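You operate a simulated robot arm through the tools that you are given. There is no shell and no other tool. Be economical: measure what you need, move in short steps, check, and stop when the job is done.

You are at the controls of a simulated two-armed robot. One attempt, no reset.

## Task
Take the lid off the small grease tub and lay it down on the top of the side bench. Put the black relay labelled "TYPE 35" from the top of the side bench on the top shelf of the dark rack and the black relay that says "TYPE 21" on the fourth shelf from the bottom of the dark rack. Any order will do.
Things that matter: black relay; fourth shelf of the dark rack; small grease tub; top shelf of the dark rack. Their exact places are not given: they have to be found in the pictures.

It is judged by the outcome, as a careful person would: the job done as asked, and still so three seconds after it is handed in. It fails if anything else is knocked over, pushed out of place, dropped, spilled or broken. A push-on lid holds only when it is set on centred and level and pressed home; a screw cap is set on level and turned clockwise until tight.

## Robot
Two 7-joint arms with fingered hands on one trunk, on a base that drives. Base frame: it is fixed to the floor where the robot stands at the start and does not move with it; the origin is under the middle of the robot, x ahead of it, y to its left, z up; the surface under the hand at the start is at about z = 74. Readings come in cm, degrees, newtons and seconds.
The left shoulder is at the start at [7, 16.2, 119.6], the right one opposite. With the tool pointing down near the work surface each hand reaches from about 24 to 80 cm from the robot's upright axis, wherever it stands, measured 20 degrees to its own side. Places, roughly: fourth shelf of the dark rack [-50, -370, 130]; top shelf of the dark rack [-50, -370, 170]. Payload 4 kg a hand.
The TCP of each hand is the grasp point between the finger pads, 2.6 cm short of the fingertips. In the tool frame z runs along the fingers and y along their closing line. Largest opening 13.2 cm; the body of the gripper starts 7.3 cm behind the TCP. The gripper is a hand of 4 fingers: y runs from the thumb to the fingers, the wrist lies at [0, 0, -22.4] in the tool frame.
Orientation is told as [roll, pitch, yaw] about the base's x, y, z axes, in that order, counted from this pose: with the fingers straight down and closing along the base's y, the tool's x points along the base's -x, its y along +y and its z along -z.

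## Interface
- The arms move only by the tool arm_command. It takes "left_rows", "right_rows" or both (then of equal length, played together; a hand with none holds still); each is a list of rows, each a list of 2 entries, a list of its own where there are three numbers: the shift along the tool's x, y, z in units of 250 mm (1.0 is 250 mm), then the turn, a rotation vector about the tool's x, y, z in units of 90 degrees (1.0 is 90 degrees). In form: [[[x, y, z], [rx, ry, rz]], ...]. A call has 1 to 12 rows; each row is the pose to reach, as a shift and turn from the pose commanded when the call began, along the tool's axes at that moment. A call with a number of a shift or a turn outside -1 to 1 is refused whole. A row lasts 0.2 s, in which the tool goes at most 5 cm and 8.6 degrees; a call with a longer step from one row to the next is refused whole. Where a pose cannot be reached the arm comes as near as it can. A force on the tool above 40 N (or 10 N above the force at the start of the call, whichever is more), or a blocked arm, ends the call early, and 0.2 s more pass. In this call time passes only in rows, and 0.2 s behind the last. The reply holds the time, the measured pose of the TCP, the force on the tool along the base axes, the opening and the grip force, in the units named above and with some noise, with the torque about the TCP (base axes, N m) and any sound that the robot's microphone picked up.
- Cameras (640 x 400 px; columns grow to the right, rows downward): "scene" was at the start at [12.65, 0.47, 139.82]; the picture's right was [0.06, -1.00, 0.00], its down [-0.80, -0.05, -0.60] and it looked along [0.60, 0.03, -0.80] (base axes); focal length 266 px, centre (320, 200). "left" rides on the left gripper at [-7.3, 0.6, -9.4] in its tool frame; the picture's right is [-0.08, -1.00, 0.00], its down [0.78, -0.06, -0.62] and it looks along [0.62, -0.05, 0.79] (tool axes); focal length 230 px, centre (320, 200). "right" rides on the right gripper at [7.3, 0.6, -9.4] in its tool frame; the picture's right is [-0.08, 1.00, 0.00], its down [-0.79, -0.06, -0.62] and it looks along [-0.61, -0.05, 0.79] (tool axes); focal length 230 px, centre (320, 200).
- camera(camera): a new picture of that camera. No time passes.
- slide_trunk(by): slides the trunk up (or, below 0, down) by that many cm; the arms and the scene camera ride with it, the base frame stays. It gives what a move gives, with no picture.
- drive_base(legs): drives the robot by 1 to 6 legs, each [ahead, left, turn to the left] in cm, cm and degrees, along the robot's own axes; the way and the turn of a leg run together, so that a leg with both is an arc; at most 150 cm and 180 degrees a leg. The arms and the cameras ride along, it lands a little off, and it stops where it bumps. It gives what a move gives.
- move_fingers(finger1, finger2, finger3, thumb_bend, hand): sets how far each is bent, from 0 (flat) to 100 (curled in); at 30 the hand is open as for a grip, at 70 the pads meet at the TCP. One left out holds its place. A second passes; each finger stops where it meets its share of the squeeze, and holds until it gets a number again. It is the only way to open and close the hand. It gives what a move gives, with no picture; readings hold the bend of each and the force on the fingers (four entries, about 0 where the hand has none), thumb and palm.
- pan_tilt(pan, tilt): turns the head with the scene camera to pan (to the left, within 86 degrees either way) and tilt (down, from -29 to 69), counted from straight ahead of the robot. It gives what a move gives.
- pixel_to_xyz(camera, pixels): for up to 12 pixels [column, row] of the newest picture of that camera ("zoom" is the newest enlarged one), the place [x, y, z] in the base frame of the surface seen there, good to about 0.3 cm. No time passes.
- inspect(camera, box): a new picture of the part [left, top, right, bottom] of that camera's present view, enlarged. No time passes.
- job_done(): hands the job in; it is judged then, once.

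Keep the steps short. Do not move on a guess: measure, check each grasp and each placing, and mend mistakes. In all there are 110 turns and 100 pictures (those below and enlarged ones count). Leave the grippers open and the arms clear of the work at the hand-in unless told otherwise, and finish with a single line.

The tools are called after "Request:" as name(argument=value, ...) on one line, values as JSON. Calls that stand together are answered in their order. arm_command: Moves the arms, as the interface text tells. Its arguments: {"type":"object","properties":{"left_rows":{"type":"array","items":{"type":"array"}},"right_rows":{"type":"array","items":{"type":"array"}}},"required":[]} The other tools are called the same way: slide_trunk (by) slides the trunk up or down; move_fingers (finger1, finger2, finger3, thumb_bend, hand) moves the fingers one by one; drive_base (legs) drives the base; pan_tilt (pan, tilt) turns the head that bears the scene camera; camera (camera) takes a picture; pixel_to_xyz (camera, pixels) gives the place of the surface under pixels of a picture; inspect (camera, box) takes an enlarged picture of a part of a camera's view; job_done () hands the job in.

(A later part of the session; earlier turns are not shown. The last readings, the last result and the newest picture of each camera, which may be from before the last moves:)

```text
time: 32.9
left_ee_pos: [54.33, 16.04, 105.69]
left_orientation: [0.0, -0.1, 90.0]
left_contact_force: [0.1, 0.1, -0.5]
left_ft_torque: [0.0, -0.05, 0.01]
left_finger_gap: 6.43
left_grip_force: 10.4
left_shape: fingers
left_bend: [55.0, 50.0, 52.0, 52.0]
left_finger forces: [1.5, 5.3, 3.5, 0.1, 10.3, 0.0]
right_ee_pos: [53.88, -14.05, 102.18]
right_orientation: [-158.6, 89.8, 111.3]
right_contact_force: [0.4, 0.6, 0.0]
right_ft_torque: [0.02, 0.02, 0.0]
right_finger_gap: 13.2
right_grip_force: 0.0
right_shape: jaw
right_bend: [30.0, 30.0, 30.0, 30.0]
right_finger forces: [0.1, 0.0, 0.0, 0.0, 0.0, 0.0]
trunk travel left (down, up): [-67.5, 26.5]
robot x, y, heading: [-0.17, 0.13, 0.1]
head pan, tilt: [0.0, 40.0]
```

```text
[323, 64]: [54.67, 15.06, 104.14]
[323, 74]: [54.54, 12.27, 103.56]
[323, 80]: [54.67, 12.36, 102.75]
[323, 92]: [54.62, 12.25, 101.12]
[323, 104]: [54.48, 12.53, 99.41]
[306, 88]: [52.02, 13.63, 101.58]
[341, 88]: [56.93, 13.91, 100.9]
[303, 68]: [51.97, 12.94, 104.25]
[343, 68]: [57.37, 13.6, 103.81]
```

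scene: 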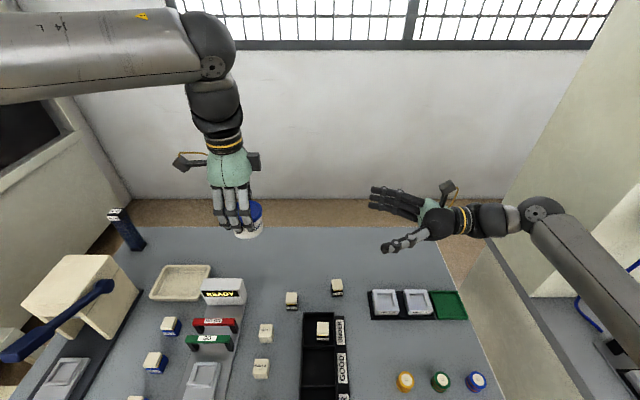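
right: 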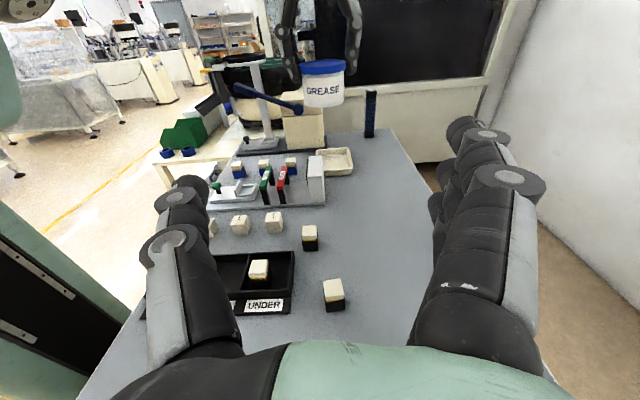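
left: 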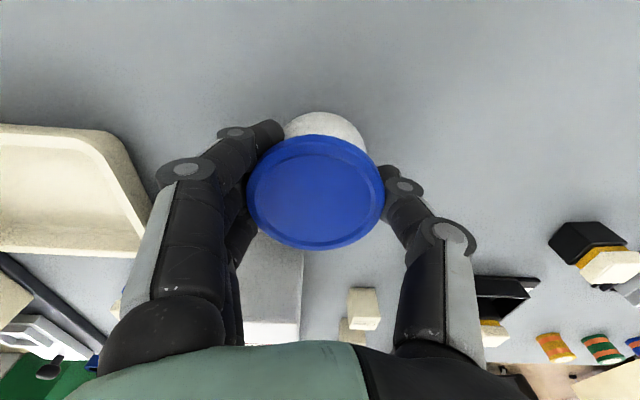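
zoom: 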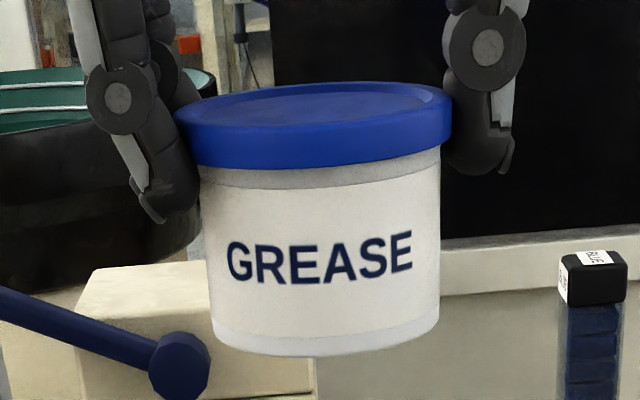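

Tub body spans z 98.7–103, centre (54.5, 16). The right hand drops to z 99.3 and advances 24 cm toward it.

Request:
arm_command(right_rows=[[[-0.112, 0.024, 0], [0, 0, 0]], [[-0.112, 0.024, 0.16], [0, 0, 0]], [[-0.112, 0.024, 0.32], [0, 0, 0]], [[-0.112, 0.024, 0.48], [0, 0, 0]], [[-0.112, 0.024, 0.64], [0, 0, 0]], [[-0.112, 0.024, 0.8], [0, 0, 0]], [[-0.112, 0.024, 0.92], [0, 0, 0]]])

Request:
camera(camera="right")

Request:
inspect(camera="scene", box=[160, 130, 384, 270])

```text
time: 34.5
left_ee_pos: [54.35, 16.18, 105.64]
left_orientation: [0.0, 0.0, 90.0]
left_contact_force: [-0.6, -0.5, -1.3]
left_ft_torque: [-0.01, 0.0, -0.04]
left_finger_gap: 6.44
left_grip_force: 10.5
left_shape: fingers
left_bend: [55.0, 50.0, 52.0, 52.0]
left_finger forces: [1.5, 5.2, 3.5, 0.0, 10.3, 0.0]
right_ee_pos: [54.65, 8.9, 99.3]
right_orientation: [-28.2, 89.9, -118.2]
right_contact_force: [-0.9, 0.8, -0.2]
right_ft_torque: [0.02, 0.01, 0.0]
right_finger_gap: 13.21
right_grip_force: 0.0
right_shape: jaw
right_bend: [30.0, 30.0, 30.0, 30.0]
right_finger forces: [0.0, 0.1, 0.1, 0.0, 0.1, 0.0]
trunk travel left (down, up): [-67.5, 26.5]
robot x, y, heading: [0.71, -0.27, -0.0]
head pan, tilt: [0.0, 40.0]
```

```text
69 pictures are left
```

right: 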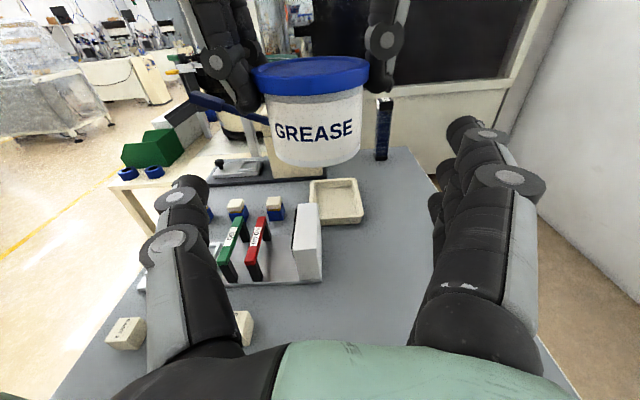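

```text
2.86 times, centred on (272, 200) of scene
```

zoom: 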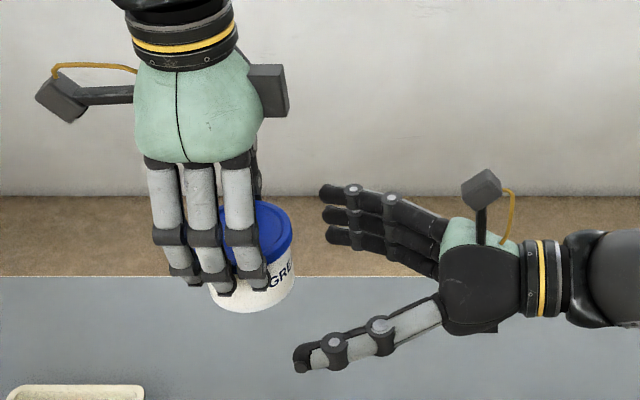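

Clear path. Advance the remaining 6.9 cm.

Request:
arm_command(right_rows=[[[0, 0, 0.1], [0, 0, 0]], [[0, 0, 0.2], [0, 0, 0]], [[0, 0, 0.276], [0, 0, 0]]])

Request:
inspect(camera="scene", box=[160, 130, 384, 270])

Request:
camera(camera="right")

```text
time: 35.3
left_ee_pos: [54.33, 16.09, 105.73]
left_orientation: [0.0, 0.0, 90.1]
left_contact_force: [0.1, 0.1, -1.0]
left_ft_torque: [0.02, 0.03, 0.0]
left_finger_gap: 6.43
left_grip_force: 10.5
left_shape: fingers
left_bend: [55.0, 50.0, 52.0, 52.0]
left_finger forces: [1.5, 5.2, 3.5, 0.1, 10.4, 0.0]
right_ee_pos: [54.69, 15.75, 99.23]
right_orientation: [-37.7, 89.9, -127.8]
right_contact_force: [-0.7, -0.9, 0.6]
right_ft_torque: [-0.01, 0.01, -0.04]
right_finger_gap: 13.23
right_grip_force: 0.0
right_shape: jaw
right_bend: [30.0, 30.0, 30.0, 30.0]
right_finger forces: [0.1, 0.0, 0.0, 0.0, 0.0, 0.0]
trunk travel left (down, up): [-67.5, 26.5]
robot x, y, heading: [0.11, 0.01, -0.2]
head pan, tilt: [0.0, 40.0]
```

```text
2.86 times, centred on (272, 200) of scene
```

zoom: 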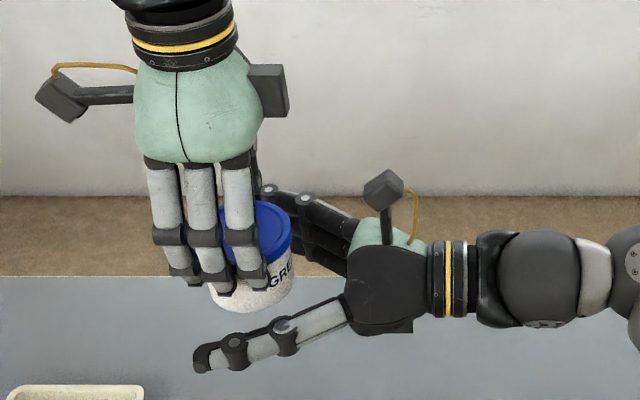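

```text
66 pictures are left
```

right: 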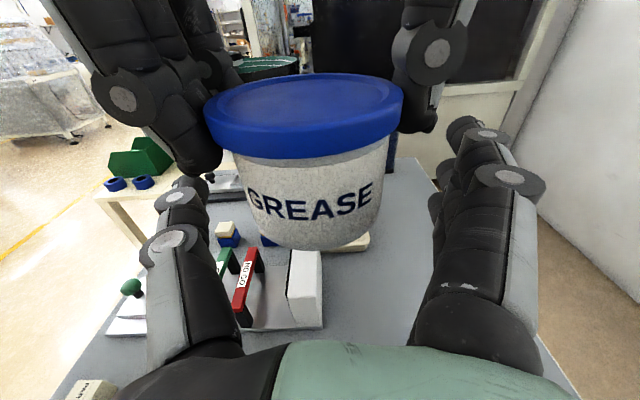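

Aligned. Close the right hand gently.

Request:
move_fingers(hand="right", finger1=52, finger2=60, finger3=52, thumb_bend=60)

Request:
camera(camera="right")

```text
time: 36.3
left_ee_pos: [54.43, 16.14, 105.66]
left_orientation: [0.1, 0.0, 90.0]
left_contact_force: [4.6, -0.6, 1.9]
left_ft_torque: [-0.03, -0.14, 0.03]
left_finger_gap: 6.47
left_grip_force: 10.4
left_shape: fingers
left_bend: [55.0, 51.0, 54.0, 52.0]
left_finger forces: [1.0, 4.5, 2.8, 0.0, 12.1, 0.0]
right_ee_pos: [54.53, 15.8, 99.22]
right_orientation: [-47.0, 89.9, -137.1]
right_contact_force: [-4.4, -0.1, -2.3]
right_ft_torque: [-0.01, -0.09, -0.05]
right_finger_gap: 5.9
right_grip_force: 5.4
right_shape: fingers
right_bend: [52.0, 56.0, 52.0, 58.0]
right_finger forces: [0.1, 3.5, 0.0, 0.0, 7.8, 0.0]
trunk travel left (down, up): [-67.5, 26.5]
robot x, y, heading: [0.01, 0.07, 0.0]
head pan, tilt: [0.0, 40.0]
heard: snap
```

```text
65 pictures are left
```

right: 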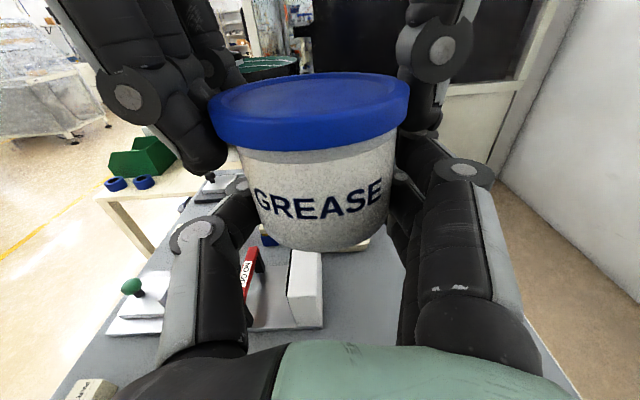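

The right hand has it. I firm the grip with the other fingers.

Request:
move_fingers(hand="right", finger1=64, finger2=66, finger3=64, thumb_bend=64)

Request:
camera(camera="right")

```text
time: 37.3
left_ee_pos: [54.36, 16.08, 105.77]
left_orientation: [0.0, 0.0, 90.0]
left_contact_force: [2.2, -2.8, 4.7]
left_ft_torque: [-0.1, -0.19, 0.01]
left_finger_gap: 6.45
left_grip_force: 10.2
left_shape: fingers
left_bend: [55.0, 51.0, 54.0, 53.0]
left_finger forces: [1.1, 5.0, 3.3, 0.0, 11.0, 0.1]
right_ee_pos: [54.6, 15.67, 99.15]
right_orientation: [-52.6, 89.9, -142.6]
right_contact_force: [-1.7, 1.5, -3.8]
right_ft_torque: [-0.09, 0.11, -0.01]
right_finger_gap: 5.1
right_grip_force: 14.2
right_shape: fingers
right_bend: [57.0, 58.0, 64.0, 60.0]
right_finger forces: [6.9, 7.2, 0.0, 0.0, 14.7, 0.0]
trunk travel left (down, up): [-67.5, 26.5]
robot x, y, heading: [-0.38, -0.13, -0.2]
head pan, tilt: [0.0, 40.0]
```

```text
64 pictures are left
```

right: 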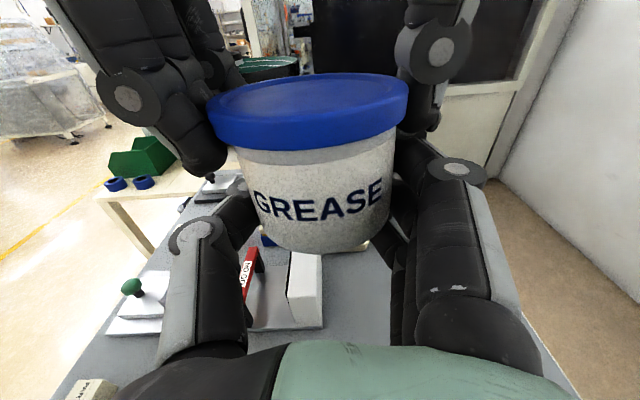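

Grip 14 N. Now pull the lid straight up with the left hand.

Request:
arm_command(left_rows=[[[0, 0, -0.01], [0, 0, 0]], [[0, 0, -0.02], [0, 0, 0]], [[0, 0, -0.03], [0, 0, 0]], [[0, 0, -0.04], [0, 0, 0]], [[0, 0, -0.05], [0, 0, 0]], [[0, 0, -0.06], [0, 0, 0]], [[0, 0, -0.08], [0, 0, 0]], [[0, 0, -0.1], [0, 0, 0]]])

Request:
camera(camera="right")

```text
time: 39.1
left_ee_pos: [54.33, 16.08, 108.11]
left_orientation: [0.0, 0.0, 90.0]
left_contact_force: [-1.3, 0.1, -0.8]
left_ft_torque: [0.02, 0.0, 0.01]
left_finger_gap: 6.47
left_grip_force: 10.8
left_shape: fingers
left_bend: [56.0, 51.0, 53.0, 53.0]
left_finger forces: [1.2, 5.6, 3.6, 0.0, 10.3, 0.1]
right_ee_pos: [54.63, 15.74, 99.34]
right_orientation: [-61.0, 90.0, -151.3]
right_contact_force: [0.3, -0.3, 0.4]
right_ft_torque: [-0.03, 0.0, 0.0]
right_finger_gap: 5.04
right_grip_force: 13.1
right_shape: fingers
right_bend: [57.0, 58.0, 64.0, 61.0]
right_finger forces: [6.5, 6.8, 0.0, 0.0, 13.1, 0.0]
trunk travel left (down, up): [-67.5, 26.5]
robot x, y, heading: [-0.19, -0.1, 0.1]
head pan, tilt: [0.0, 40.0]
```

```text
63 pictures are left
```

right: 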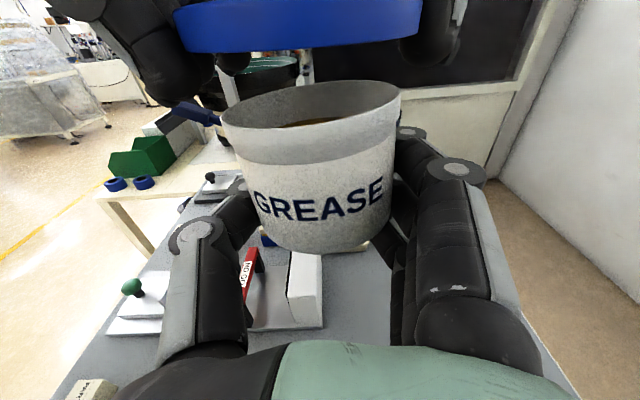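

The lid is off; the tub stays level in the right hand. The left hand carries the lid to free table at about (69, 24).

Request:
arm_command(left_rows=[[[0, 0, -0.14], [0, 0, 0]], [[0, 0, -0.24], [0, 0, 0]], [[-0.08, -0.147, -0.24], [0, 0, 0]], [[-0.16, -0.294, -0.24], [0, 0, 0]], [[-0.24, -0.441, -0.24], [0, 0, 0]], [[-0.32, -0.588, -0.24], [0, 0, 0]], [[-0.32, -0.588, -0.06], [0, 0, 0]], [[-0.32, -0.588, 0.12], [0, 0, 0]], [[-0.32, -0.588, 0.3], [0, 0, 0]], [[-0.32, -0.588, 0.48], [0, 0, 0]], [[-0.32, -0.588, 0.66], [0, 0, 0]], [[-0.32, -0.588, 0.84], [0, 0, 0]]])

Request:
camera(camera="left")

Request:
camera(camera="scene")

```text
time: 41.7
left_ee_pos: [69.31, 24.22, 87.05]
left_orientation: [0.0, 0.0, 90.1]
left_contact_force: [0.1, 0.3, 0.0]
left_ft_torque: [0.0, 0.02, 0.01]
left_finger_gap: 6.43
left_grip_force: 10.1
left_shape: fingers
left_bend: [56.0, 51.0, 53.0, 53.0]
left_finger forces: [1.1, 5.2, 3.4, 0.0, 10.0, 0.1]
left hand out of reach, approached as far as the arm can: row 6, 7
right_ee_pos: [54.67, 15.87, 99.28]
right_orientation: [-68.5, 89.9, -158.5]
right_contact_force: [0.5, 0.4, 0.1]
right_ft_torque: [0.04, 0.03, 0.01]
right_finger_gap: 5.03
right_grip_force: 13.0
right_shape: fingers
right_bend: [57.0, 58.0, 64.0, 61.0]
right_finger forces: [6.5, 6.9, 0.0, 0.1, 13.0, 0.0]
trunk travel left (down, up): [-67.5, 26.5]
robot x, y, heading: [-0.26, -0.02, -0.2]
head pan, tilt: [0.0, 40.0]
```

```text
62 pictures are left
```

left: 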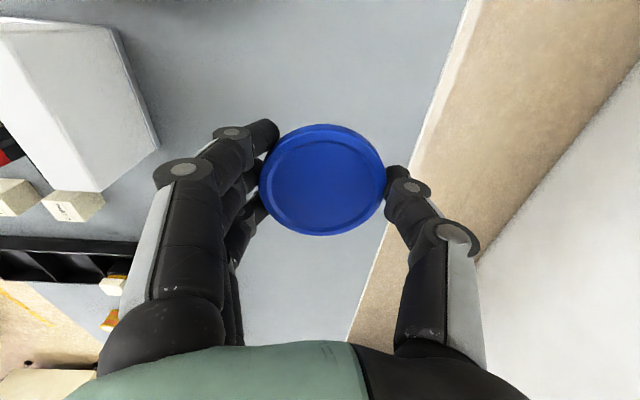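

```text
61 pictures are left
```

scene: 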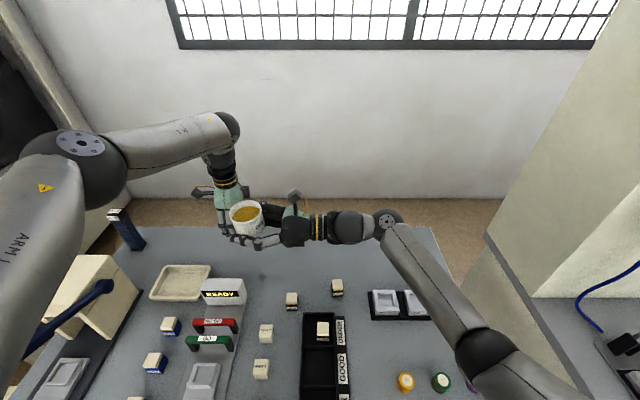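

Table is clear below. Lower to about z 77.6.

Request:
arm_command(left_rows=[[[0, 0, 0.12], [0, 0, 0]], [[0, 0, 0.24], [0, 0, 0]], [[0, 0, 0.32], [0, 0, 0]], [[0, 0, 0.35], [0, 0, 0]], [[0, 0, 0.375], [0, 0, 0]]])

Request:
camera(camera="left")

Request:
inspect(camera="right", box=[200, 0, 460, 160])

```text
time: 42.9
left_ee_pos: [69.07, 24.08, 77.79]
left_orientation: [0.0, 0.0, 90.0]
left_contact_force: [-0.9, 0.0, -0.7]
left_ft_torque: [-0.01, 0.01, 0.04]
left_finger_gap: 6.45
left_grip_force: 9.7
left_shape: fingers
left_bend: [56.0, 51.0, 53.0, 53.0]
left_finger forces: [1.1, 5.3, 3.3, 0.0, 10.1, 0.1]
right_ee_pos: [54.75, 15.76, 99.31]
right_orientation: [-67.3, 89.8, -157.4]
right_contact_force: [0.1, -0.7, -0.4]
right_ft_torque: [0.0, -0.01, -0.02]
right_finger_gap: 5.01
right_grip_force: 13.0
right_shape: fingers
right_bend: [57.0, 58.0, 64.0, 61.0]
right_finger forces: [6.5, 6.9, 0.0, 0.0, 12.9, 0.1]
trunk travel left (down, up): [-67.5, 26.5]
robot x, y, heading: [0.28, -0.1, 0.2]
head pan, tilt: [0.0, 40.0]
```

```text
60 pictures are left
```

left: 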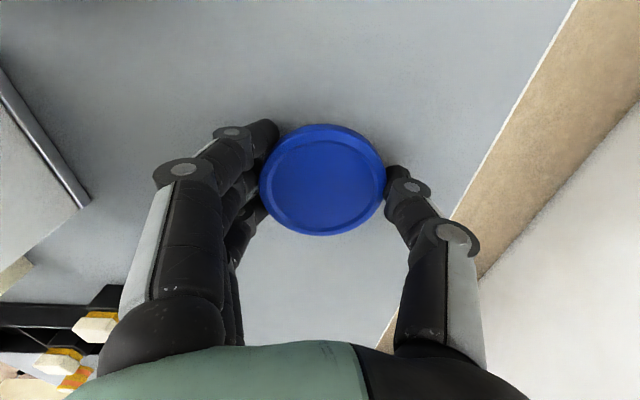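

```text
2.46 times, centred on (330, 80) of right
```

zoom: 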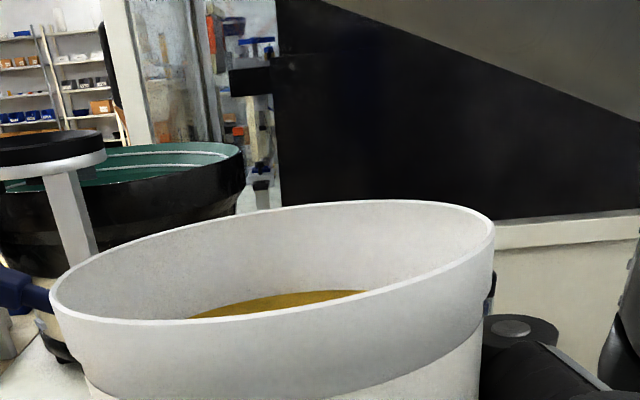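

I measure how far the lid is above the table.

Request:
pixel_to_xyz(camera="left", pixels=[[322, 180], [322, 127], [322, 116], [322, 232], [262, 180], [384, 180], [272, 125]])

Request:
arm_command(left_rows=[[[0, 0, 0.01], [0, 0, 0]], [[0, 0, 0.02], [0, 0, 0]], [[0, 0, 0.03], [0, 0, 0]], [[0, 0, 0.04], [0, 0, 0]]])

```text
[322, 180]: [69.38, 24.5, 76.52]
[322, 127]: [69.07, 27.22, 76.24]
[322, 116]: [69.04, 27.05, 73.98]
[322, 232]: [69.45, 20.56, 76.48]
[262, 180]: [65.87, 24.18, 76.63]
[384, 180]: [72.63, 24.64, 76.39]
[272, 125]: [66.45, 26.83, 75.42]
```

```text
time: 43.9
left_ee_pos: [68.98, 24.22, 77.18]
left_orientation: [-0.3, -0.1, 90.1]
left_contact_force: [0.4, 3.7, 25.8]
left_ft_torque: [0.0, 0.94, -0.1]
left_finger_gap: 6.4
left_grip_force: 24.5
left_shape: fingers
left_bend: [56.0, 53.0, 55.0, 53.0]
left_finger forces: [6.2, 16.7, 13.7, 0.1, 11.6, 0.0]
right_ee_pos: [54.33, 15.7, 99.53]
right_orientation: [97.9, 89.9, 7.9]
right_contact_force: [0.3, 0.4, -1.7]
right_ft_torque: [-0.01, -0.01, 0.02]
right_finger_gap: 5.06
right_grip_force: 13.3
right_shape: fingers
right_bend: [57.0, 58.0, 64.0, 61.0]
right_finger forces: [6.5, 6.7, 0.0, 0.1, 13.0, 0.0]
trunk travel left (down, up): [-67.5, 26.5]
robot x, y, heading: [-0.29, 0.33, 0.0]
head pan, tilt: [0.0, 40.0]
```

Fingertips touch the table; I back up 0.7 cm and open, letting the lid settle the last centimetre.

Request:
arm_command(left_rows=[[[0, 0, -0.026], [0, 0, 0]]])

Request:
move_fingers(hand="left", finger1=46, finger2=46, finger3=46, thumb_bend=46)

Request:
camera(camera="left")

```text
time: 44.3
left_ee_pos: [69.04, 24.15, 77.31]
left_orientation: [0.3, 0.0, 90.0]
left_contact_force: [0.4, 0.4, 2.8]
left_ft_torque: [-0.01, 0.06, -0.04]
left_finger_gap: 6.36
left_grip_force: 11.3
left_shape: fingers
left_bend: [56.0, 52.0, 55.0, 53.0]
left_finger forces: [2.3, 5.5, 5.3, 0.0, 10.1, 0.1]
right_ee_pos: [54.53, 15.68, 99.17]
right_orientation: [-61.5, 89.9, -151.5]
right_contact_force: [0.6, -0.6, -1.7]
right_ft_torque: [0.05, -0.02, 0.0]
right_finger_gap: 5.05
right_grip_force: 13.1
right_shape: fingers
right_bend: [57.0, 58.0, 64.0, 61.0]
right_finger forces: [6.4, 6.8, 0.0, 0.0, 12.9, 0.1]
trunk travel left (down, up): [-67.5, 26.5]
robot x, y, heading: [-0.33, 0.21, 0.1]
head pan, tilt: [0.0, 40.0]
```

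```text
time: 45.3
left_ee_pos: [69.06, 24.25, 77.36]
left_orientation: [-0.1, 0.0, 90.0]
left_contact_force: [0.6, 0.0, 0.2]
left_ft_torque: [-0.02, 0.01, -0.04]
left_finger_gap: 8.33
left_grip_force: 0.0
left_shape: fingers
left_bend: [46.0, 46.0, 46.0, 46.0]
left_finger forces: [0.0, 0.1, 0.0, 0.0, 0.1, 0.0]
right_ee_pos: [54.55, 15.76, 99.18]
right_orientation: [-61.5, 89.9, -151.4]
right_contact_force: [0.3, 0.0, -2.0]
right_ft_torque: [0.01, -0.03, 0.01]
right_finger_gap: 5.05
right_grip_force: 12.9
right_shape: fingers
right_bend: [57.0, 58.0, 64.0, 61.0]
right_finger forces: [6.5, 6.8, 0.0, 0.0, 12.9, 0.0]
trunk travel left (down, up): [-67.5, 26.5]
robot x, y, heading: [-0.31, 0.15, -0.1]
head pan, tilt: [0.0, 40.0]
```

```text
58 pictures are left
```

left: 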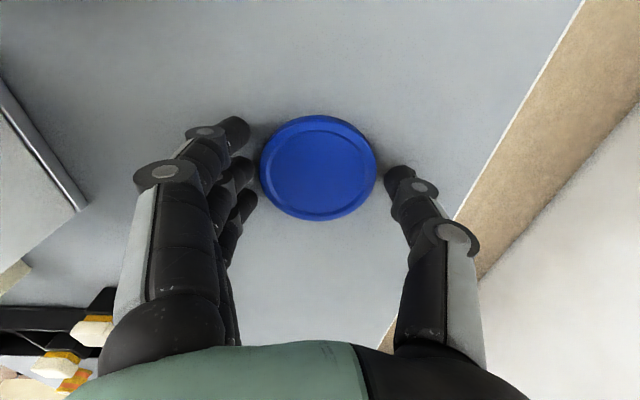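

The lid lies flat on the table. Raise the left hand, then turn back to yaw 0 above the tub.

Request:
arm_command(left_rows=[[[0, 0, -0.08], [0, 0, 0]], [[0, 0, -0.24], [0, 0, 0]], [[0, 0, -0.4], [0, 0, 0]], [[0, 0, -0.56], [0, 0, 0]], [[-0.1, 0, -0.72], [0, 0, 0]], [[-0.2, 0, -0.88], [0, 0, 0]], [[-0.25, 0, -0.98], [0, 0, 0]]])

Request:
arm_command(left_rows=[[[0, 0, -0.16], [0, 0, 0]], [[0, 0, -0.32], [0, 0, 0.09]], [[0, 0, -0.44], [0, 0, 0.18]], [[0.07, 0.08, -0.48], [0, 0, 0.27]], [[0.14, 0.16, -0.48], [0, 0, 0.36]], [[0.21, 0.24, -0.48], [0, 0, 0.45]], [[0.28, 0.32, -0.48], [0, 0, 0.54]], [[0.35, 0.4, -0.48], [0, 0, 0.63]], [[0.42, 0.48, -0.48], [0, 0, 0.72]], [[0.5, 0.54, -0.48], [0, 0, 0.81]], [[0.55, 0.587, -0.48], [0, 0, 0.9]], [[0.58, 0.587, -0.48], [0, 0, 0.99]]])

Request:
camera(camera="left")

Request:
camera(camera="scene")

```text
time: 46.9
left_ee_pos: [69.07, 30.48, 101.84]
left_orientation: [0.0, 0.0, 90.0]
left_contact_force: [0.4, 1.0, -0.1]
left_ft_torque: [0.01, 0.0, -0.03]
left_finger_gap: 8.29
left_grip_force: 0.0
left_shape: fingers
left_bend: [46.0, 46.0, 46.0, 46.0]
left_finger forces: [0.0, 0.0, 0.0, 0.1, 0.0, 0.0]
right_ee_pos: [54.6, 15.75, 99.4]
right_orientation: [-53.7, 89.9, -143.7]
right_contact_force: [-0.1, 0.8, -0.7]
right_ft_torque: [0.01, 0.04, -0.02]
right_finger_gap: 5.05
right_grip_force: 13.4
right_shape: fingers
right_bend: [57.0, 58.0, 64.0, 61.0]
right_finger forces: [6.5, 6.8, 0.0, 0.0, 12.9, 0.1]
trunk travel left (down, up): [-67.5, 26.5]
robot x, y, heading: [0.07, -0.35, -0.0]
head pan, tilt: [0.0, 40.0]
```

```text
time: 49.5
left_ee_pos: [54.28, 15.77, 114.05]
left_orientation: [0.0, 0.0, 0.7]
left_contact_force: [0.3, -0.2, -0.7]
left_ft_torque: [0.03, -0.01, -0.02]
left_finger_gap: 8.31
left_grip_force: 0.1
left_shape: fingers
left_bend: [46.0, 46.0, 46.0, 46.0]
left_finger forces: [0.0, 0.0, 0.0, 0.0, 0.0, 0.0]
left hand out of reach, approached as far as the arm can: row 2, 3, 4
right_ee_pos: [54.71, 15.69, 99.33]
right_orientation: [-85.3, 89.9, -175.3]
right_contact_force: [0.1, -0.4, -1.7]
right_ft_torque: [-0.02, -0.02, -0.01]
right_finger_gap: 5.05
right_grip_force: 13.3
right_shape: fingers
right_bend: [57.0, 58.0, 64.0, 61.0]
right_finger forces: [6.5, 6.7, 0.0, 0.0, 12.8, 0.0]
trunk travel left (down, up): [-67.5, 26.5]
robot x, y, heading: [-0.04, -0.2, -0.4]
head pan, tilt: [0.0, 40.0]
```

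```text
57 pictures are left
```

left: 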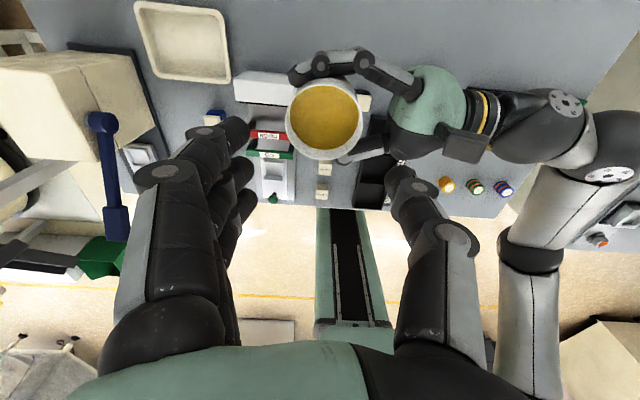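

```text
56 pictures are left
```

scene: 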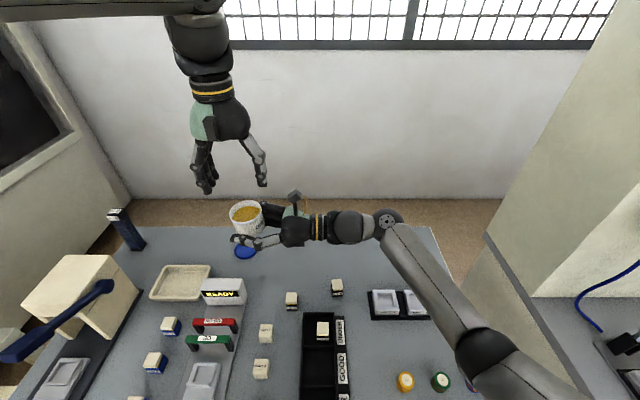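

I measure the tub rim and the right palm/camera obstacles before descending.

Request:
pixel_to_xyz(camera="left", pixels=[[289, 118], [360, 118], [325, 82], [322, 157], [410, 100], [440, 140], [470, 150], [395, 85], [385, 140]])

```text
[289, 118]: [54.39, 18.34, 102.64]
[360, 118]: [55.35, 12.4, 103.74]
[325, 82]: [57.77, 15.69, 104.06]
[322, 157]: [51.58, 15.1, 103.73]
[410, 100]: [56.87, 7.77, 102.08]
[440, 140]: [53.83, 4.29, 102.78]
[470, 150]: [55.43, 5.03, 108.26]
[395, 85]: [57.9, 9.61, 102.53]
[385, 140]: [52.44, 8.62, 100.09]
```

Rim centre (54.7, 15.4, 103.7). Narrow slightly and descend to z 104.6 so the tips flank the upper body.

Request:
move_fingers(hand="left", finger1=47, finger2=46, finger3=47, thumb_bend=47)

Request:
arm_command(left_rows=[[[-0.017, -0.008, 0.05], [0, 0, 0]], [[-0.017, -0.008, 0.13], [0, 0, 0]], [[-0.017, -0.008, 0.2], [0, 0, 0]], [[-0.017, -0.008, 0.26], [0, 0, 0]], [[-0.017, -0.008, 0.32], [0, 0, 0]], [[-0.017, -0.008, 0.378], [0, 0, 0]]])

Request:
camera(camera="left")

Request:
inspect(camera="scene", box=[160, 130, 384, 270])

```text
time: 50.5
left_ee_pos: [54.38, 15.85, 113.99]
left_orientation: [0.0, 0.0, 0.9]
left_contact_force: [-0.1, -0.3, 0.3]
left_ft_torque: [0.01, -0.01, -0.02]
left_finger_gap: 8.15
left_grip_force: 0.2
left_shape: fingers
left_bend: [47.0, 46.0, 47.0, 47.0]
left_finger forces: [0.1, 0.0, 0.0, 0.0, 0.0, 0.1]
right_ee_pos: [54.6, 15.75, 99.27]
right_orientation: [-64.7, 89.9, -154.7]
right_contact_force: [-0.1, -0.1, -0.5]
right_ft_torque: [0.0, 0.03, -0.01]
right_finger_gap: 5.02
right_grip_force: 12.8
right_shape: fingers
right_bend: [57.0, 58.0, 64.0, 61.0]
right_finger forces: [6.4, 6.7, 0.1, 0.1, 12.8, 0.0]
trunk travel left (down, up): [-67.5, 26.5]
robot x, y, heading: [-0.04, 0.07, 0.1]
head pan, tilt: [0.0, 40.0]
```

```text
time: 51.9
left_ee_pos: [54.81, 15.61, 104.49]
left_orientation: [0.0, -0.1, 0.9]
left_contact_force: [-1.4, 0.5, 0.2]
left_ft_torque: [0.0, 0.01, 0.02]
left_finger_gap: 8.12
left_grip_force: 0.0
left_shape: fingers
left_bend: [47.0, 46.0, 47.0, 47.0]
left_finger forces: [0.0, 0.0, 0.0, 0.0, 0.0, 0.0]
right_ee_pos: [54.65, 15.81, 99.31]
right_orientation: [-61.4, 89.8, -151.6]
right_contact_force: [-0.1, 0.3, -1.8]
right_ft_torque: [0.01, 0.02, 0.0]
right_finger_gap: 5.01
right_grip_force: 13.3
right_shape: fingers
right_bend: [57.0, 58.0, 64.0, 61.0]
right_finger forces: [6.5, 6.8, 0.0, 0.0, 12.8, 0.0]
trunk travel left (down, up): [-67.5, 26.5]
robot x, y, heading: [0.06, -0.39, 0.2]
head pan, tilt: [0.0, 40.0]
```

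```text
55 pictures are left
```

left: 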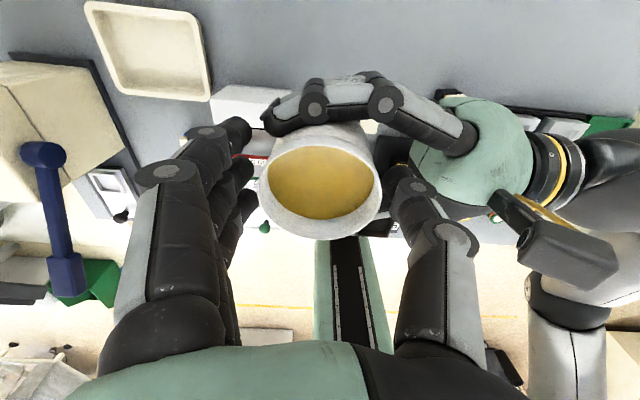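

```text
2.86 times, centred on (272, 200) of scene
```

zoom: 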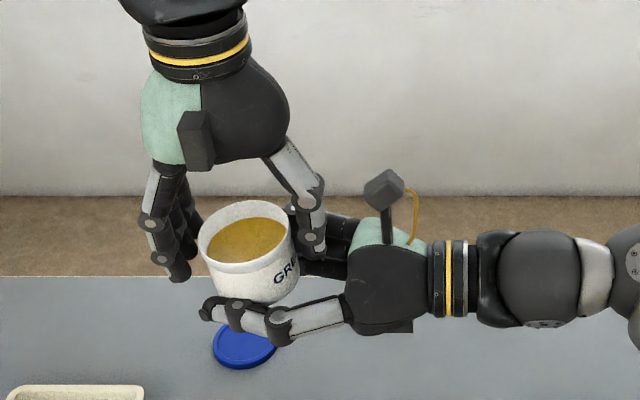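

Well placed. Close the left hand on the body.

Request:
move_fingers(hand="left", finger1=60, finger2=62, finger3=60, thumb_bend=62)

Request:
camera(camera="left")

```text
time: 52.9
left_ee_pos: [54.82, 15.48, 104.57]
left_orientation: [0.0, -0.1, 0.9]
left_contact_force: [0.4, 0.8, -0.5]
left_ft_torque: [0.02, -0.02, 0.2]
left_finger_gap: 6.22
left_grip_force: 12.2
left_shape: fingers
left_bend: [54.0, 52.0, 55.0, 56.0]
left_finger forces: [0.1, 7.0, 3.3, 0.0, 13.4, 0.1]
right_ee_pos: [54.56, 15.68, 99.29]
right_orientation: [-62.6, 89.9, -152.6]
right_contact_force: [1.0, -0.8, -0.7]
right_ft_torque: [0.07, 0.04, -0.16]
right_finger_gap: 5.05
right_grip_force: 10.7
right_shape: fingers
right_bend: [57.0, 58.0, 64.0, 61.0]
right_finger forces: [0.1, 6.6, 0.0, 0.1, 13.5, 0.0]
trunk travel left (down, up): [-67.5, 26.5]
robot x, y, heading: [-0.17, -0.12, -0.0]
head pan, tilt: [0.0, 40.0]
```

```text
53 pictures are left
```

left: 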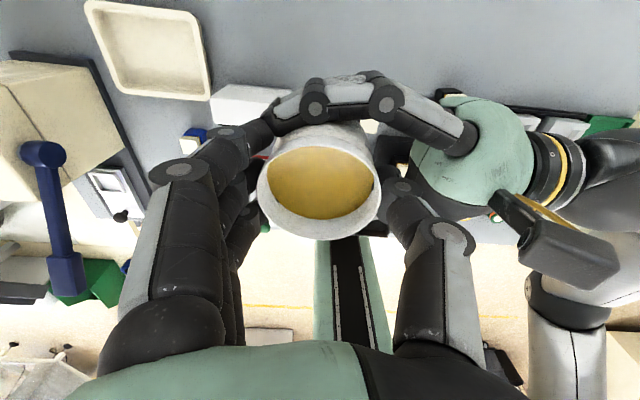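

The left hand holds the tub (12 N). Open the right hand and withdraw it.

Request:
move_fingers(hand="right", finger1=32, finger2=32, finger3=32, thumb_bend=32)

Request:
arm_command(right_rows=[[[0, 0, -0.1], [0, 0, 0]], [[0, 0, -0.24], [0, 0, 0]], [[0, 0, -0.4], [0, 0, 0]], [[0, 0, -0.56], [0, 0, 0]], [[0, 0, -0.72], [0, 0, 0]], [[0, 0, -0.88], [0, 0, 0]], [[0, 0, -0.96], [0, 0, 0]]])

Request:
camera(camera="right")

```text
time: 53.9
left_ee_pos: [54.89, 15.52, 104.58]
left_orientation: [0.1, 0.1, 0.8]
left_contact_force: [0.2, -0.1, 0.3]
left_ft_torque: [-0.03, -0.01, -0.01]
left_finger_gap: 5.69
left_grip_force: 13.0
left_shape: fingers
left_bend: [57.0, 52.0, 55.0, 56.0]
left_finger forces: [2.2, 7.4, 3.8, 0.0, 13.2, 0.0]
right_ee_pos: [54.56, 15.76, 99.28]
right_orientation: [-63.5, 89.8, -153.6]
right_contact_force: [-0.5, -0.6, 0.3]
right_ft_torque: [0.01, 0.0, -0.01]
right_finger_gap: 12.92
right_grip_force: 0.1
right_shape: fingers
right_bend: [32.0, 32.0, 32.0, 32.0]
right_finger forces: [0.1, 0.1, 0.0, 0.1, 0.0, 0.0]
trunk travel left (down, up): [-67.5, 26.5]
robot x, y, heading: [-0.1, 0.35, 0.2]
head pan, tilt: [0.0, 40.0]
```

```text
time: 55.5
left_ee_pos: [54.91, 15.57, 104.49]
left_orientation: [0.0, 0.0, 0.9]
left_contact_force: [0.2, 0.0, 0.8]
left_ft_torque: [-0.02, -0.01, 0.01]
left_finger_gap: 5.72
left_grip_force: 13.0
left_shape: fingers
left_bend: [57.0, 52.0, 55.0, 56.0]
left_finger forces: [2.2, 7.3, 3.9, 0.0, 13.1, 0.0]
right_ee_pos: [54.55, -8.2, 99.37]
right_orientation: [-81.5, 90.0, -171.4]
right_contact_force: [0.2, -0.4, 0.1]
right_ft_torque: [0.05, -0.05, 0.01]
right_finger_gap: 12.95
right_grip_force: 0.2
right_shape: fingers
right_bend: [32.0, 32.0, 32.0, 32.0]
right_finger forces: [0.1, 0.1, 0.0, 0.0, 0.1, 0.0]
trunk travel left (down, up): [-67.5, 26.5]
robot x, y, heading: [0.02, -0.18, 0.1]
head pan, tilt: [0.0, 40.0]
```

```text
52 pictures are left
```

right: 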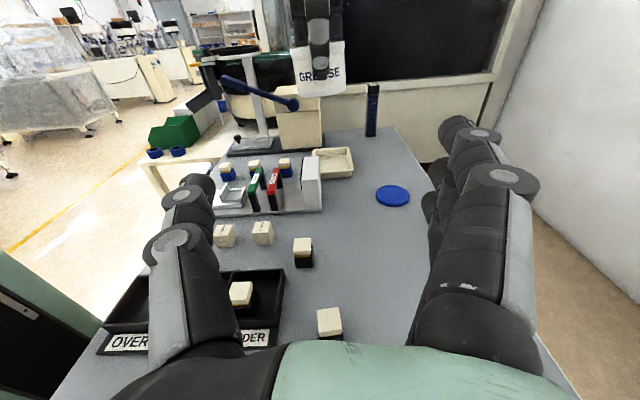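

The tub hangs level in the left hand. I bring it back over its old spot (60.3, 19.1) and lower to z 81.5.

Request:
arm_command(left_rows=[[[-0.08, 0.05, 0], [0, 0, 0]], [[-0.15, 0.1, 0], [0, 0, 0]], [[-0.218, 0.142, 0], [0, 0, 0]], [[-0.218, 0.142, 0.11], [0, 0, 0]], [[-0.218, 0.142, 0.23], [0, 0, 0]], [[-0.218, 0.142, 0.35], [0, 0, 0]], [[-0.218, 0.142, 0.47], [0, 0, 0]], [[-0.218, 0.142, 0.59], [0, 0, 0]], [[-0.218, 0.142, 0.71], [0, 0, 0]], [[-0.218, 0.142, 0.83], [0, 0, 0]], [[-0.218, 0.142, 0.92], [0, 0, 0]]])

Request:
inspect(camera="right", box=[250, 80, 442, 230])

```text
time: 57.9
left_ee_pos: [60.2, 19.34, 81.47]
left_orientation: [0.1, 0.0, 0.9]
left_contact_force: [0.4, -0.3, -0.1]
left_ft_torque: [0.01, -0.01, -0.02]
left_finger_gap: 5.71
left_grip_force: 13.1
left_shape: fingers
left_bend: [57.0, 52.0, 55.0, 56.0]
left_finger forces: [2.3, 7.3, 3.6, 0.1, 12.9, 0.1]
right_ee_pos: [54.62, -8.07, 99.32]
right_orientation: [-64.0, 89.9, -154.0]
right_contact_force: [-0.3, -0.5, 0.7]
right_ft_torque: [0.02, 0.01, 0.0]
right_finger_gap: 12.95
right_grip_force: 0.0
right_shape: fingers
right_bend: [32.0, 32.0, 32.0, 32.0]
right_finger forces: [0.0, 0.1, 0.0, 0.0, 0.1, 0.1]
trunk travel left (down, up): [-67.5, 26.5]
robot x, y, heading: [0.25, -0.42, -0.3]
head pan, tilt: [0.0, 40.0]
```

```text
2.67 times, centred on (346, 155) of right
```

zoom: 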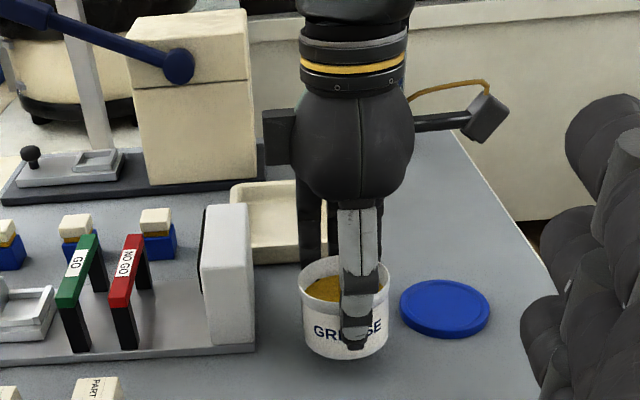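

Close over the table. I lower in small steps until light contact.

Request:
arm_command(left_rows=[[[0, 0, 0.02], [0, 0, 0]], [[0, 0, 0.04], [0, 0, 0]], [[0, 0, 0.055], [0, 0, 0]], [[0, 0, 0.065], [0, 0, 0]]])

Request:
inspect(camera="right", box=[320, 160, 416, 230])

```text
time: 58.9
left_ee_pos: [60.12, 19.28, 79.71]
left_orientation: [0.0, 0.2, 0.8]
left_contact_force: [0.5, 0.0, -0.3]
left_ft_torque: [0.0, 0.03, 0.0]
left_finger_gap: 5.69
left_grip_force: 13.1
left_shape: fingers
left_bend: [57.0, 52.0, 55.0, 56.0]
left_finger forces: [2.3, 7.3, 3.7, 0.0, 13.0, 0.0]
right_ee_pos: [54.61, -8.19, 99.41]
right_orientation: [-63.9, 89.9, -154.0]
right_contact_force: [0.3, 0.6, -0.2]
right_ft_torque: [0.0, 0.02, 0.01]
right_finger_gap: 12.96
right_grip_force: 0.1
right_shape: fingers
right_bend: [32.0, 32.0, 32.0, 32.0]
right_finger forces: [0.0, 0.0, 0.0, 0.0, 0.1, 0.0]
trunk travel left (down, up): [-67.5, 26.5]
robot x, y, heading: [0.04, -0.15, 0.1]
head pan, tilt: [0.0, 40.0]
```

```text
5.71 times, centred on (368, 195) of right
```

zoom: 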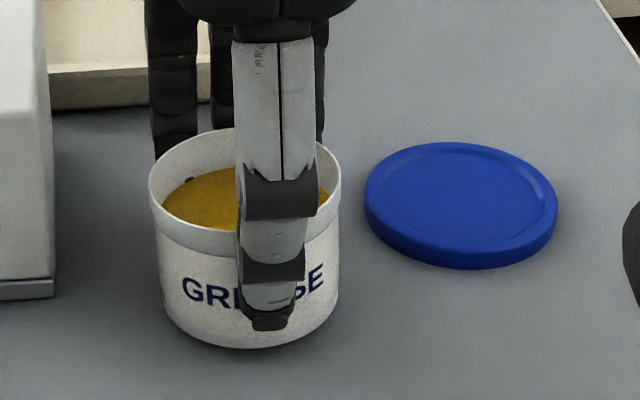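

Request:
pixel_to_xyz(camera="zoom", pixels=[[200, 330], [200, 345], [195, 240], [320, 310], [175, 310]])

Request:
arm_command(left_rows=[[[0, 0, 0.008], [0, 0, 0]], [[0, 0, 0.016], [0, 0, 0]], [[0, 0, 0.022], [0, 0, 0]]])

```text
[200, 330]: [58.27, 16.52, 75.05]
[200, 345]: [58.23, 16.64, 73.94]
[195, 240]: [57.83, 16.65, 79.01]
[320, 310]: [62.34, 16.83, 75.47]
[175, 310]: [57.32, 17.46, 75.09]
```

```text
time: 59.7
left_ee_pos: [60.15, 19.18, 79.56]
left_orientation: [0.0, 0.0, 0.8]
left_contact_force: [2.6, -1.1, 7.1]
left_ft_torque: [0.16, 0.08, -0.02]
left_finger_gap: 5.68
left_grip_force: 14.2
left_shape: fingers
left_bend: [57.0, 52.0, 56.0, 56.0]
left_finger forces: [2.5, 7.3, 3.7, 0.0, 13.9, 0.1]
right_ee_pos: [54.56, -8.08, 99.41]
right_orientation: [-95.8, 90.1, 174.2]
right_contact_force: [0.2, 0.6, 0.0]
right_ft_torque: [0.02, 0.03, 0.0]
right_finger_gap: 12.93
right_grip_force: 0.0
right_shape: fingers
right_bend: [32.0, 32.0, 32.0, 32.0]
right_finger forces: [0.0, 0.0, 0.0, 0.0, 0.0, 0.1]
trunk travel left (down, up): [-67.5, 26.5]
robot x, y, heading: [0.31, 0.16, -0.1]
head pan, tilt: [0.0, 40.0]
```

The tub stands on the table. Open the left hand and rise.

Request:
move_fingers(hand="left", finger1=40, finger2=40, finger3=40, thumb_bend=40)

Request:
arm_command(left_rows=[[[0, 0, -0.06], [0, 0, 0]], [[0, 0, -0.16], [0, 0, 0]], [[0, 0, -0.28], [0, 0, 0]], [[0, 0, -0.4], [0, 0, 0]], [[0, 0, -0.56], [0, 0, 0]]])

Request:
pan_tilt(pan=0, tilt=52)

Request:
camera(camera="scene")

```text
time: 60.7
left_ee_pos: [60.11, 19.4, 79.43]
left_orientation: [0.0, 0.0, 0.9]
left_contact_force: [-0.3, 0.2, 0.3]
left_ft_torque: [0.01, -0.03, -0.08]
left_finger_gap: 10.3
left_grip_force: 0.0
left_shape: fingers
left_bend: [40.0, 40.0, 40.0, 40.0]
left_finger forces: [0.1, 0.0, 0.0, 0.0, 0.1, 0.0]
right_ee_pos: [54.58, -8.09, 99.33]
right_orientation: [-66.6, 90.0, -156.6]
right_contact_force: [-0.2, -0.5, -0.1]
right_ft_torque: [0.0, 0.01, 0.0]
right_finger_gap: 12.95
right_grip_force: 0.2
right_shape: fingers
right_bend: [32.0, 32.0, 32.0, 32.0]
right_finger forces: [0.0, 0.1, 0.0, 0.1, 0.0, 0.1]
trunk travel left (down, up): [-67.5, 26.5]
robot x, y, heading: [-0.03, -0.25, -0.1]
head pan, tilt: [0.0, 40.0]
```

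```text
time: 61.9
left_ee_pos: [59.96, 19.28, 93.71]
left_orientation: [0.1, 0.0, 0.8]
left_contact_force: [0.6, 0.1, -0.4]
left_ft_torque: [0.02, -0.03, -0.01]
left_finger_gap: 10.3
left_grip_force: 0.2
left_shape: fingers
left_bend: [40.0, 40.0, 40.0, 40.0]
left_finger forces: [0.1, 0.1, 0.1, 0.0, 0.0, 0.0]
right_ee_pos: [54.46, -8.26, 99.45]
right_orientation: [128.4, 90.0, 38.5]
right_contact_force: [-0.3, 0.9, 0.0]
right_ft_torque: [0.0, 0.0, 0.0]
right_finger_gap: 12.95
right_grip_force: 0.2
right_shape: fingers
right_bend: [32.0, 32.0, 32.0, 32.0]
right_finger forces: [0.0, 0.0, 0.0, 0.1, 0.0, 0.0]
trunk travel left (down, up): [-67.5, 26.5]
robot x, y, heading: [0.28, -0.14, -0.1]
head pan, tilt: [0.0, 40.0]
```

```text
time: 62.6
left_ee_pos: [60.12, 19.36, 93.53]
left_orientation: [0.0, 0.0, 1.0]
left_contact_force: [0.0, -0.9, 0.1]
left_ft_torque: [0.03, -0.01, 0.01]
left_finger_gap: 10.29
left_grip_force: 0.0
left_shape: fingers
left_bend: [40.0, 40.0, 40.0, 40.0]
left_finger forces: [0.1, 0.0, 0.0, 0.0, 0.0, 0.0]
right_ee_pos: [54.54, -8.11, 99.35]
right_orientation: [-64.4, 89.9, -154.5]
right_contact_force: [-0.1, 1.0, -0.2]
right_ft_torque: [0.03, -0.01, 0.01]
right_finger_gap: 12.94
right_grip_force: 0.2
right_shape: fingers
right_bend: [32.0, 32.0, 32.0, 32.0]
right_finger forces: [0.1, 0.0, 0.0, 0.1, 0.0, 0.0]
trunk travel left (down, up): [-67.5, 26.5]
robot x, y, heading: [-0.06, -0.14, 0.0]
head pan, tilt: [0.0, 52.0]
```

```text
49 pictures are left
```

scene: 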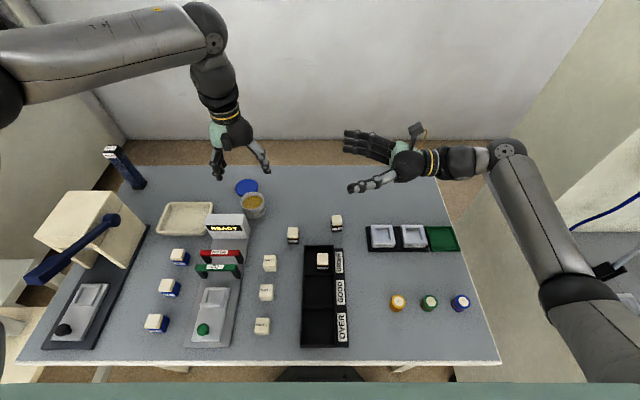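

Lid and tub are done: lid flat, tub back in place. Next, the relays: I'll grip them with hands tilted 45° so I can later reach into shelves. Measure relays and the nearby bin.

Request:
inspect(camera="scene", box=[260, 200, 388, 280])

Request:
pixel_to_xyz(camera="zoom", pixels=[[145, 138], [191, 138], [168, 138], [168, 178], [360, 80], [402, 78], [380, 77], [382, 118], [215, 226], [370, 226], [310, 300], [340, 288]])

```text
5.00 times, centred on (324, 240) of scene
```

zoom: 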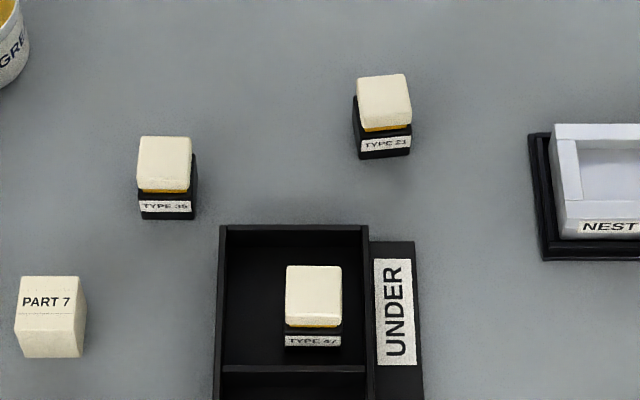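

```text
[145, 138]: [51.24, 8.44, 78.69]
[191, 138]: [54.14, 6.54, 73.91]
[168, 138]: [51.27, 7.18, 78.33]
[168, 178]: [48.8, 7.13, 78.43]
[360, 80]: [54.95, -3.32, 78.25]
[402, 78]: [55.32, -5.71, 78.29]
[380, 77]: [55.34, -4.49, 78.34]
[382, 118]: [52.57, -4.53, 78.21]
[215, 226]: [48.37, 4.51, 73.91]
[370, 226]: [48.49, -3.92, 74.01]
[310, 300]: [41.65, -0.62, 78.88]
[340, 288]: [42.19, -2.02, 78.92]
```

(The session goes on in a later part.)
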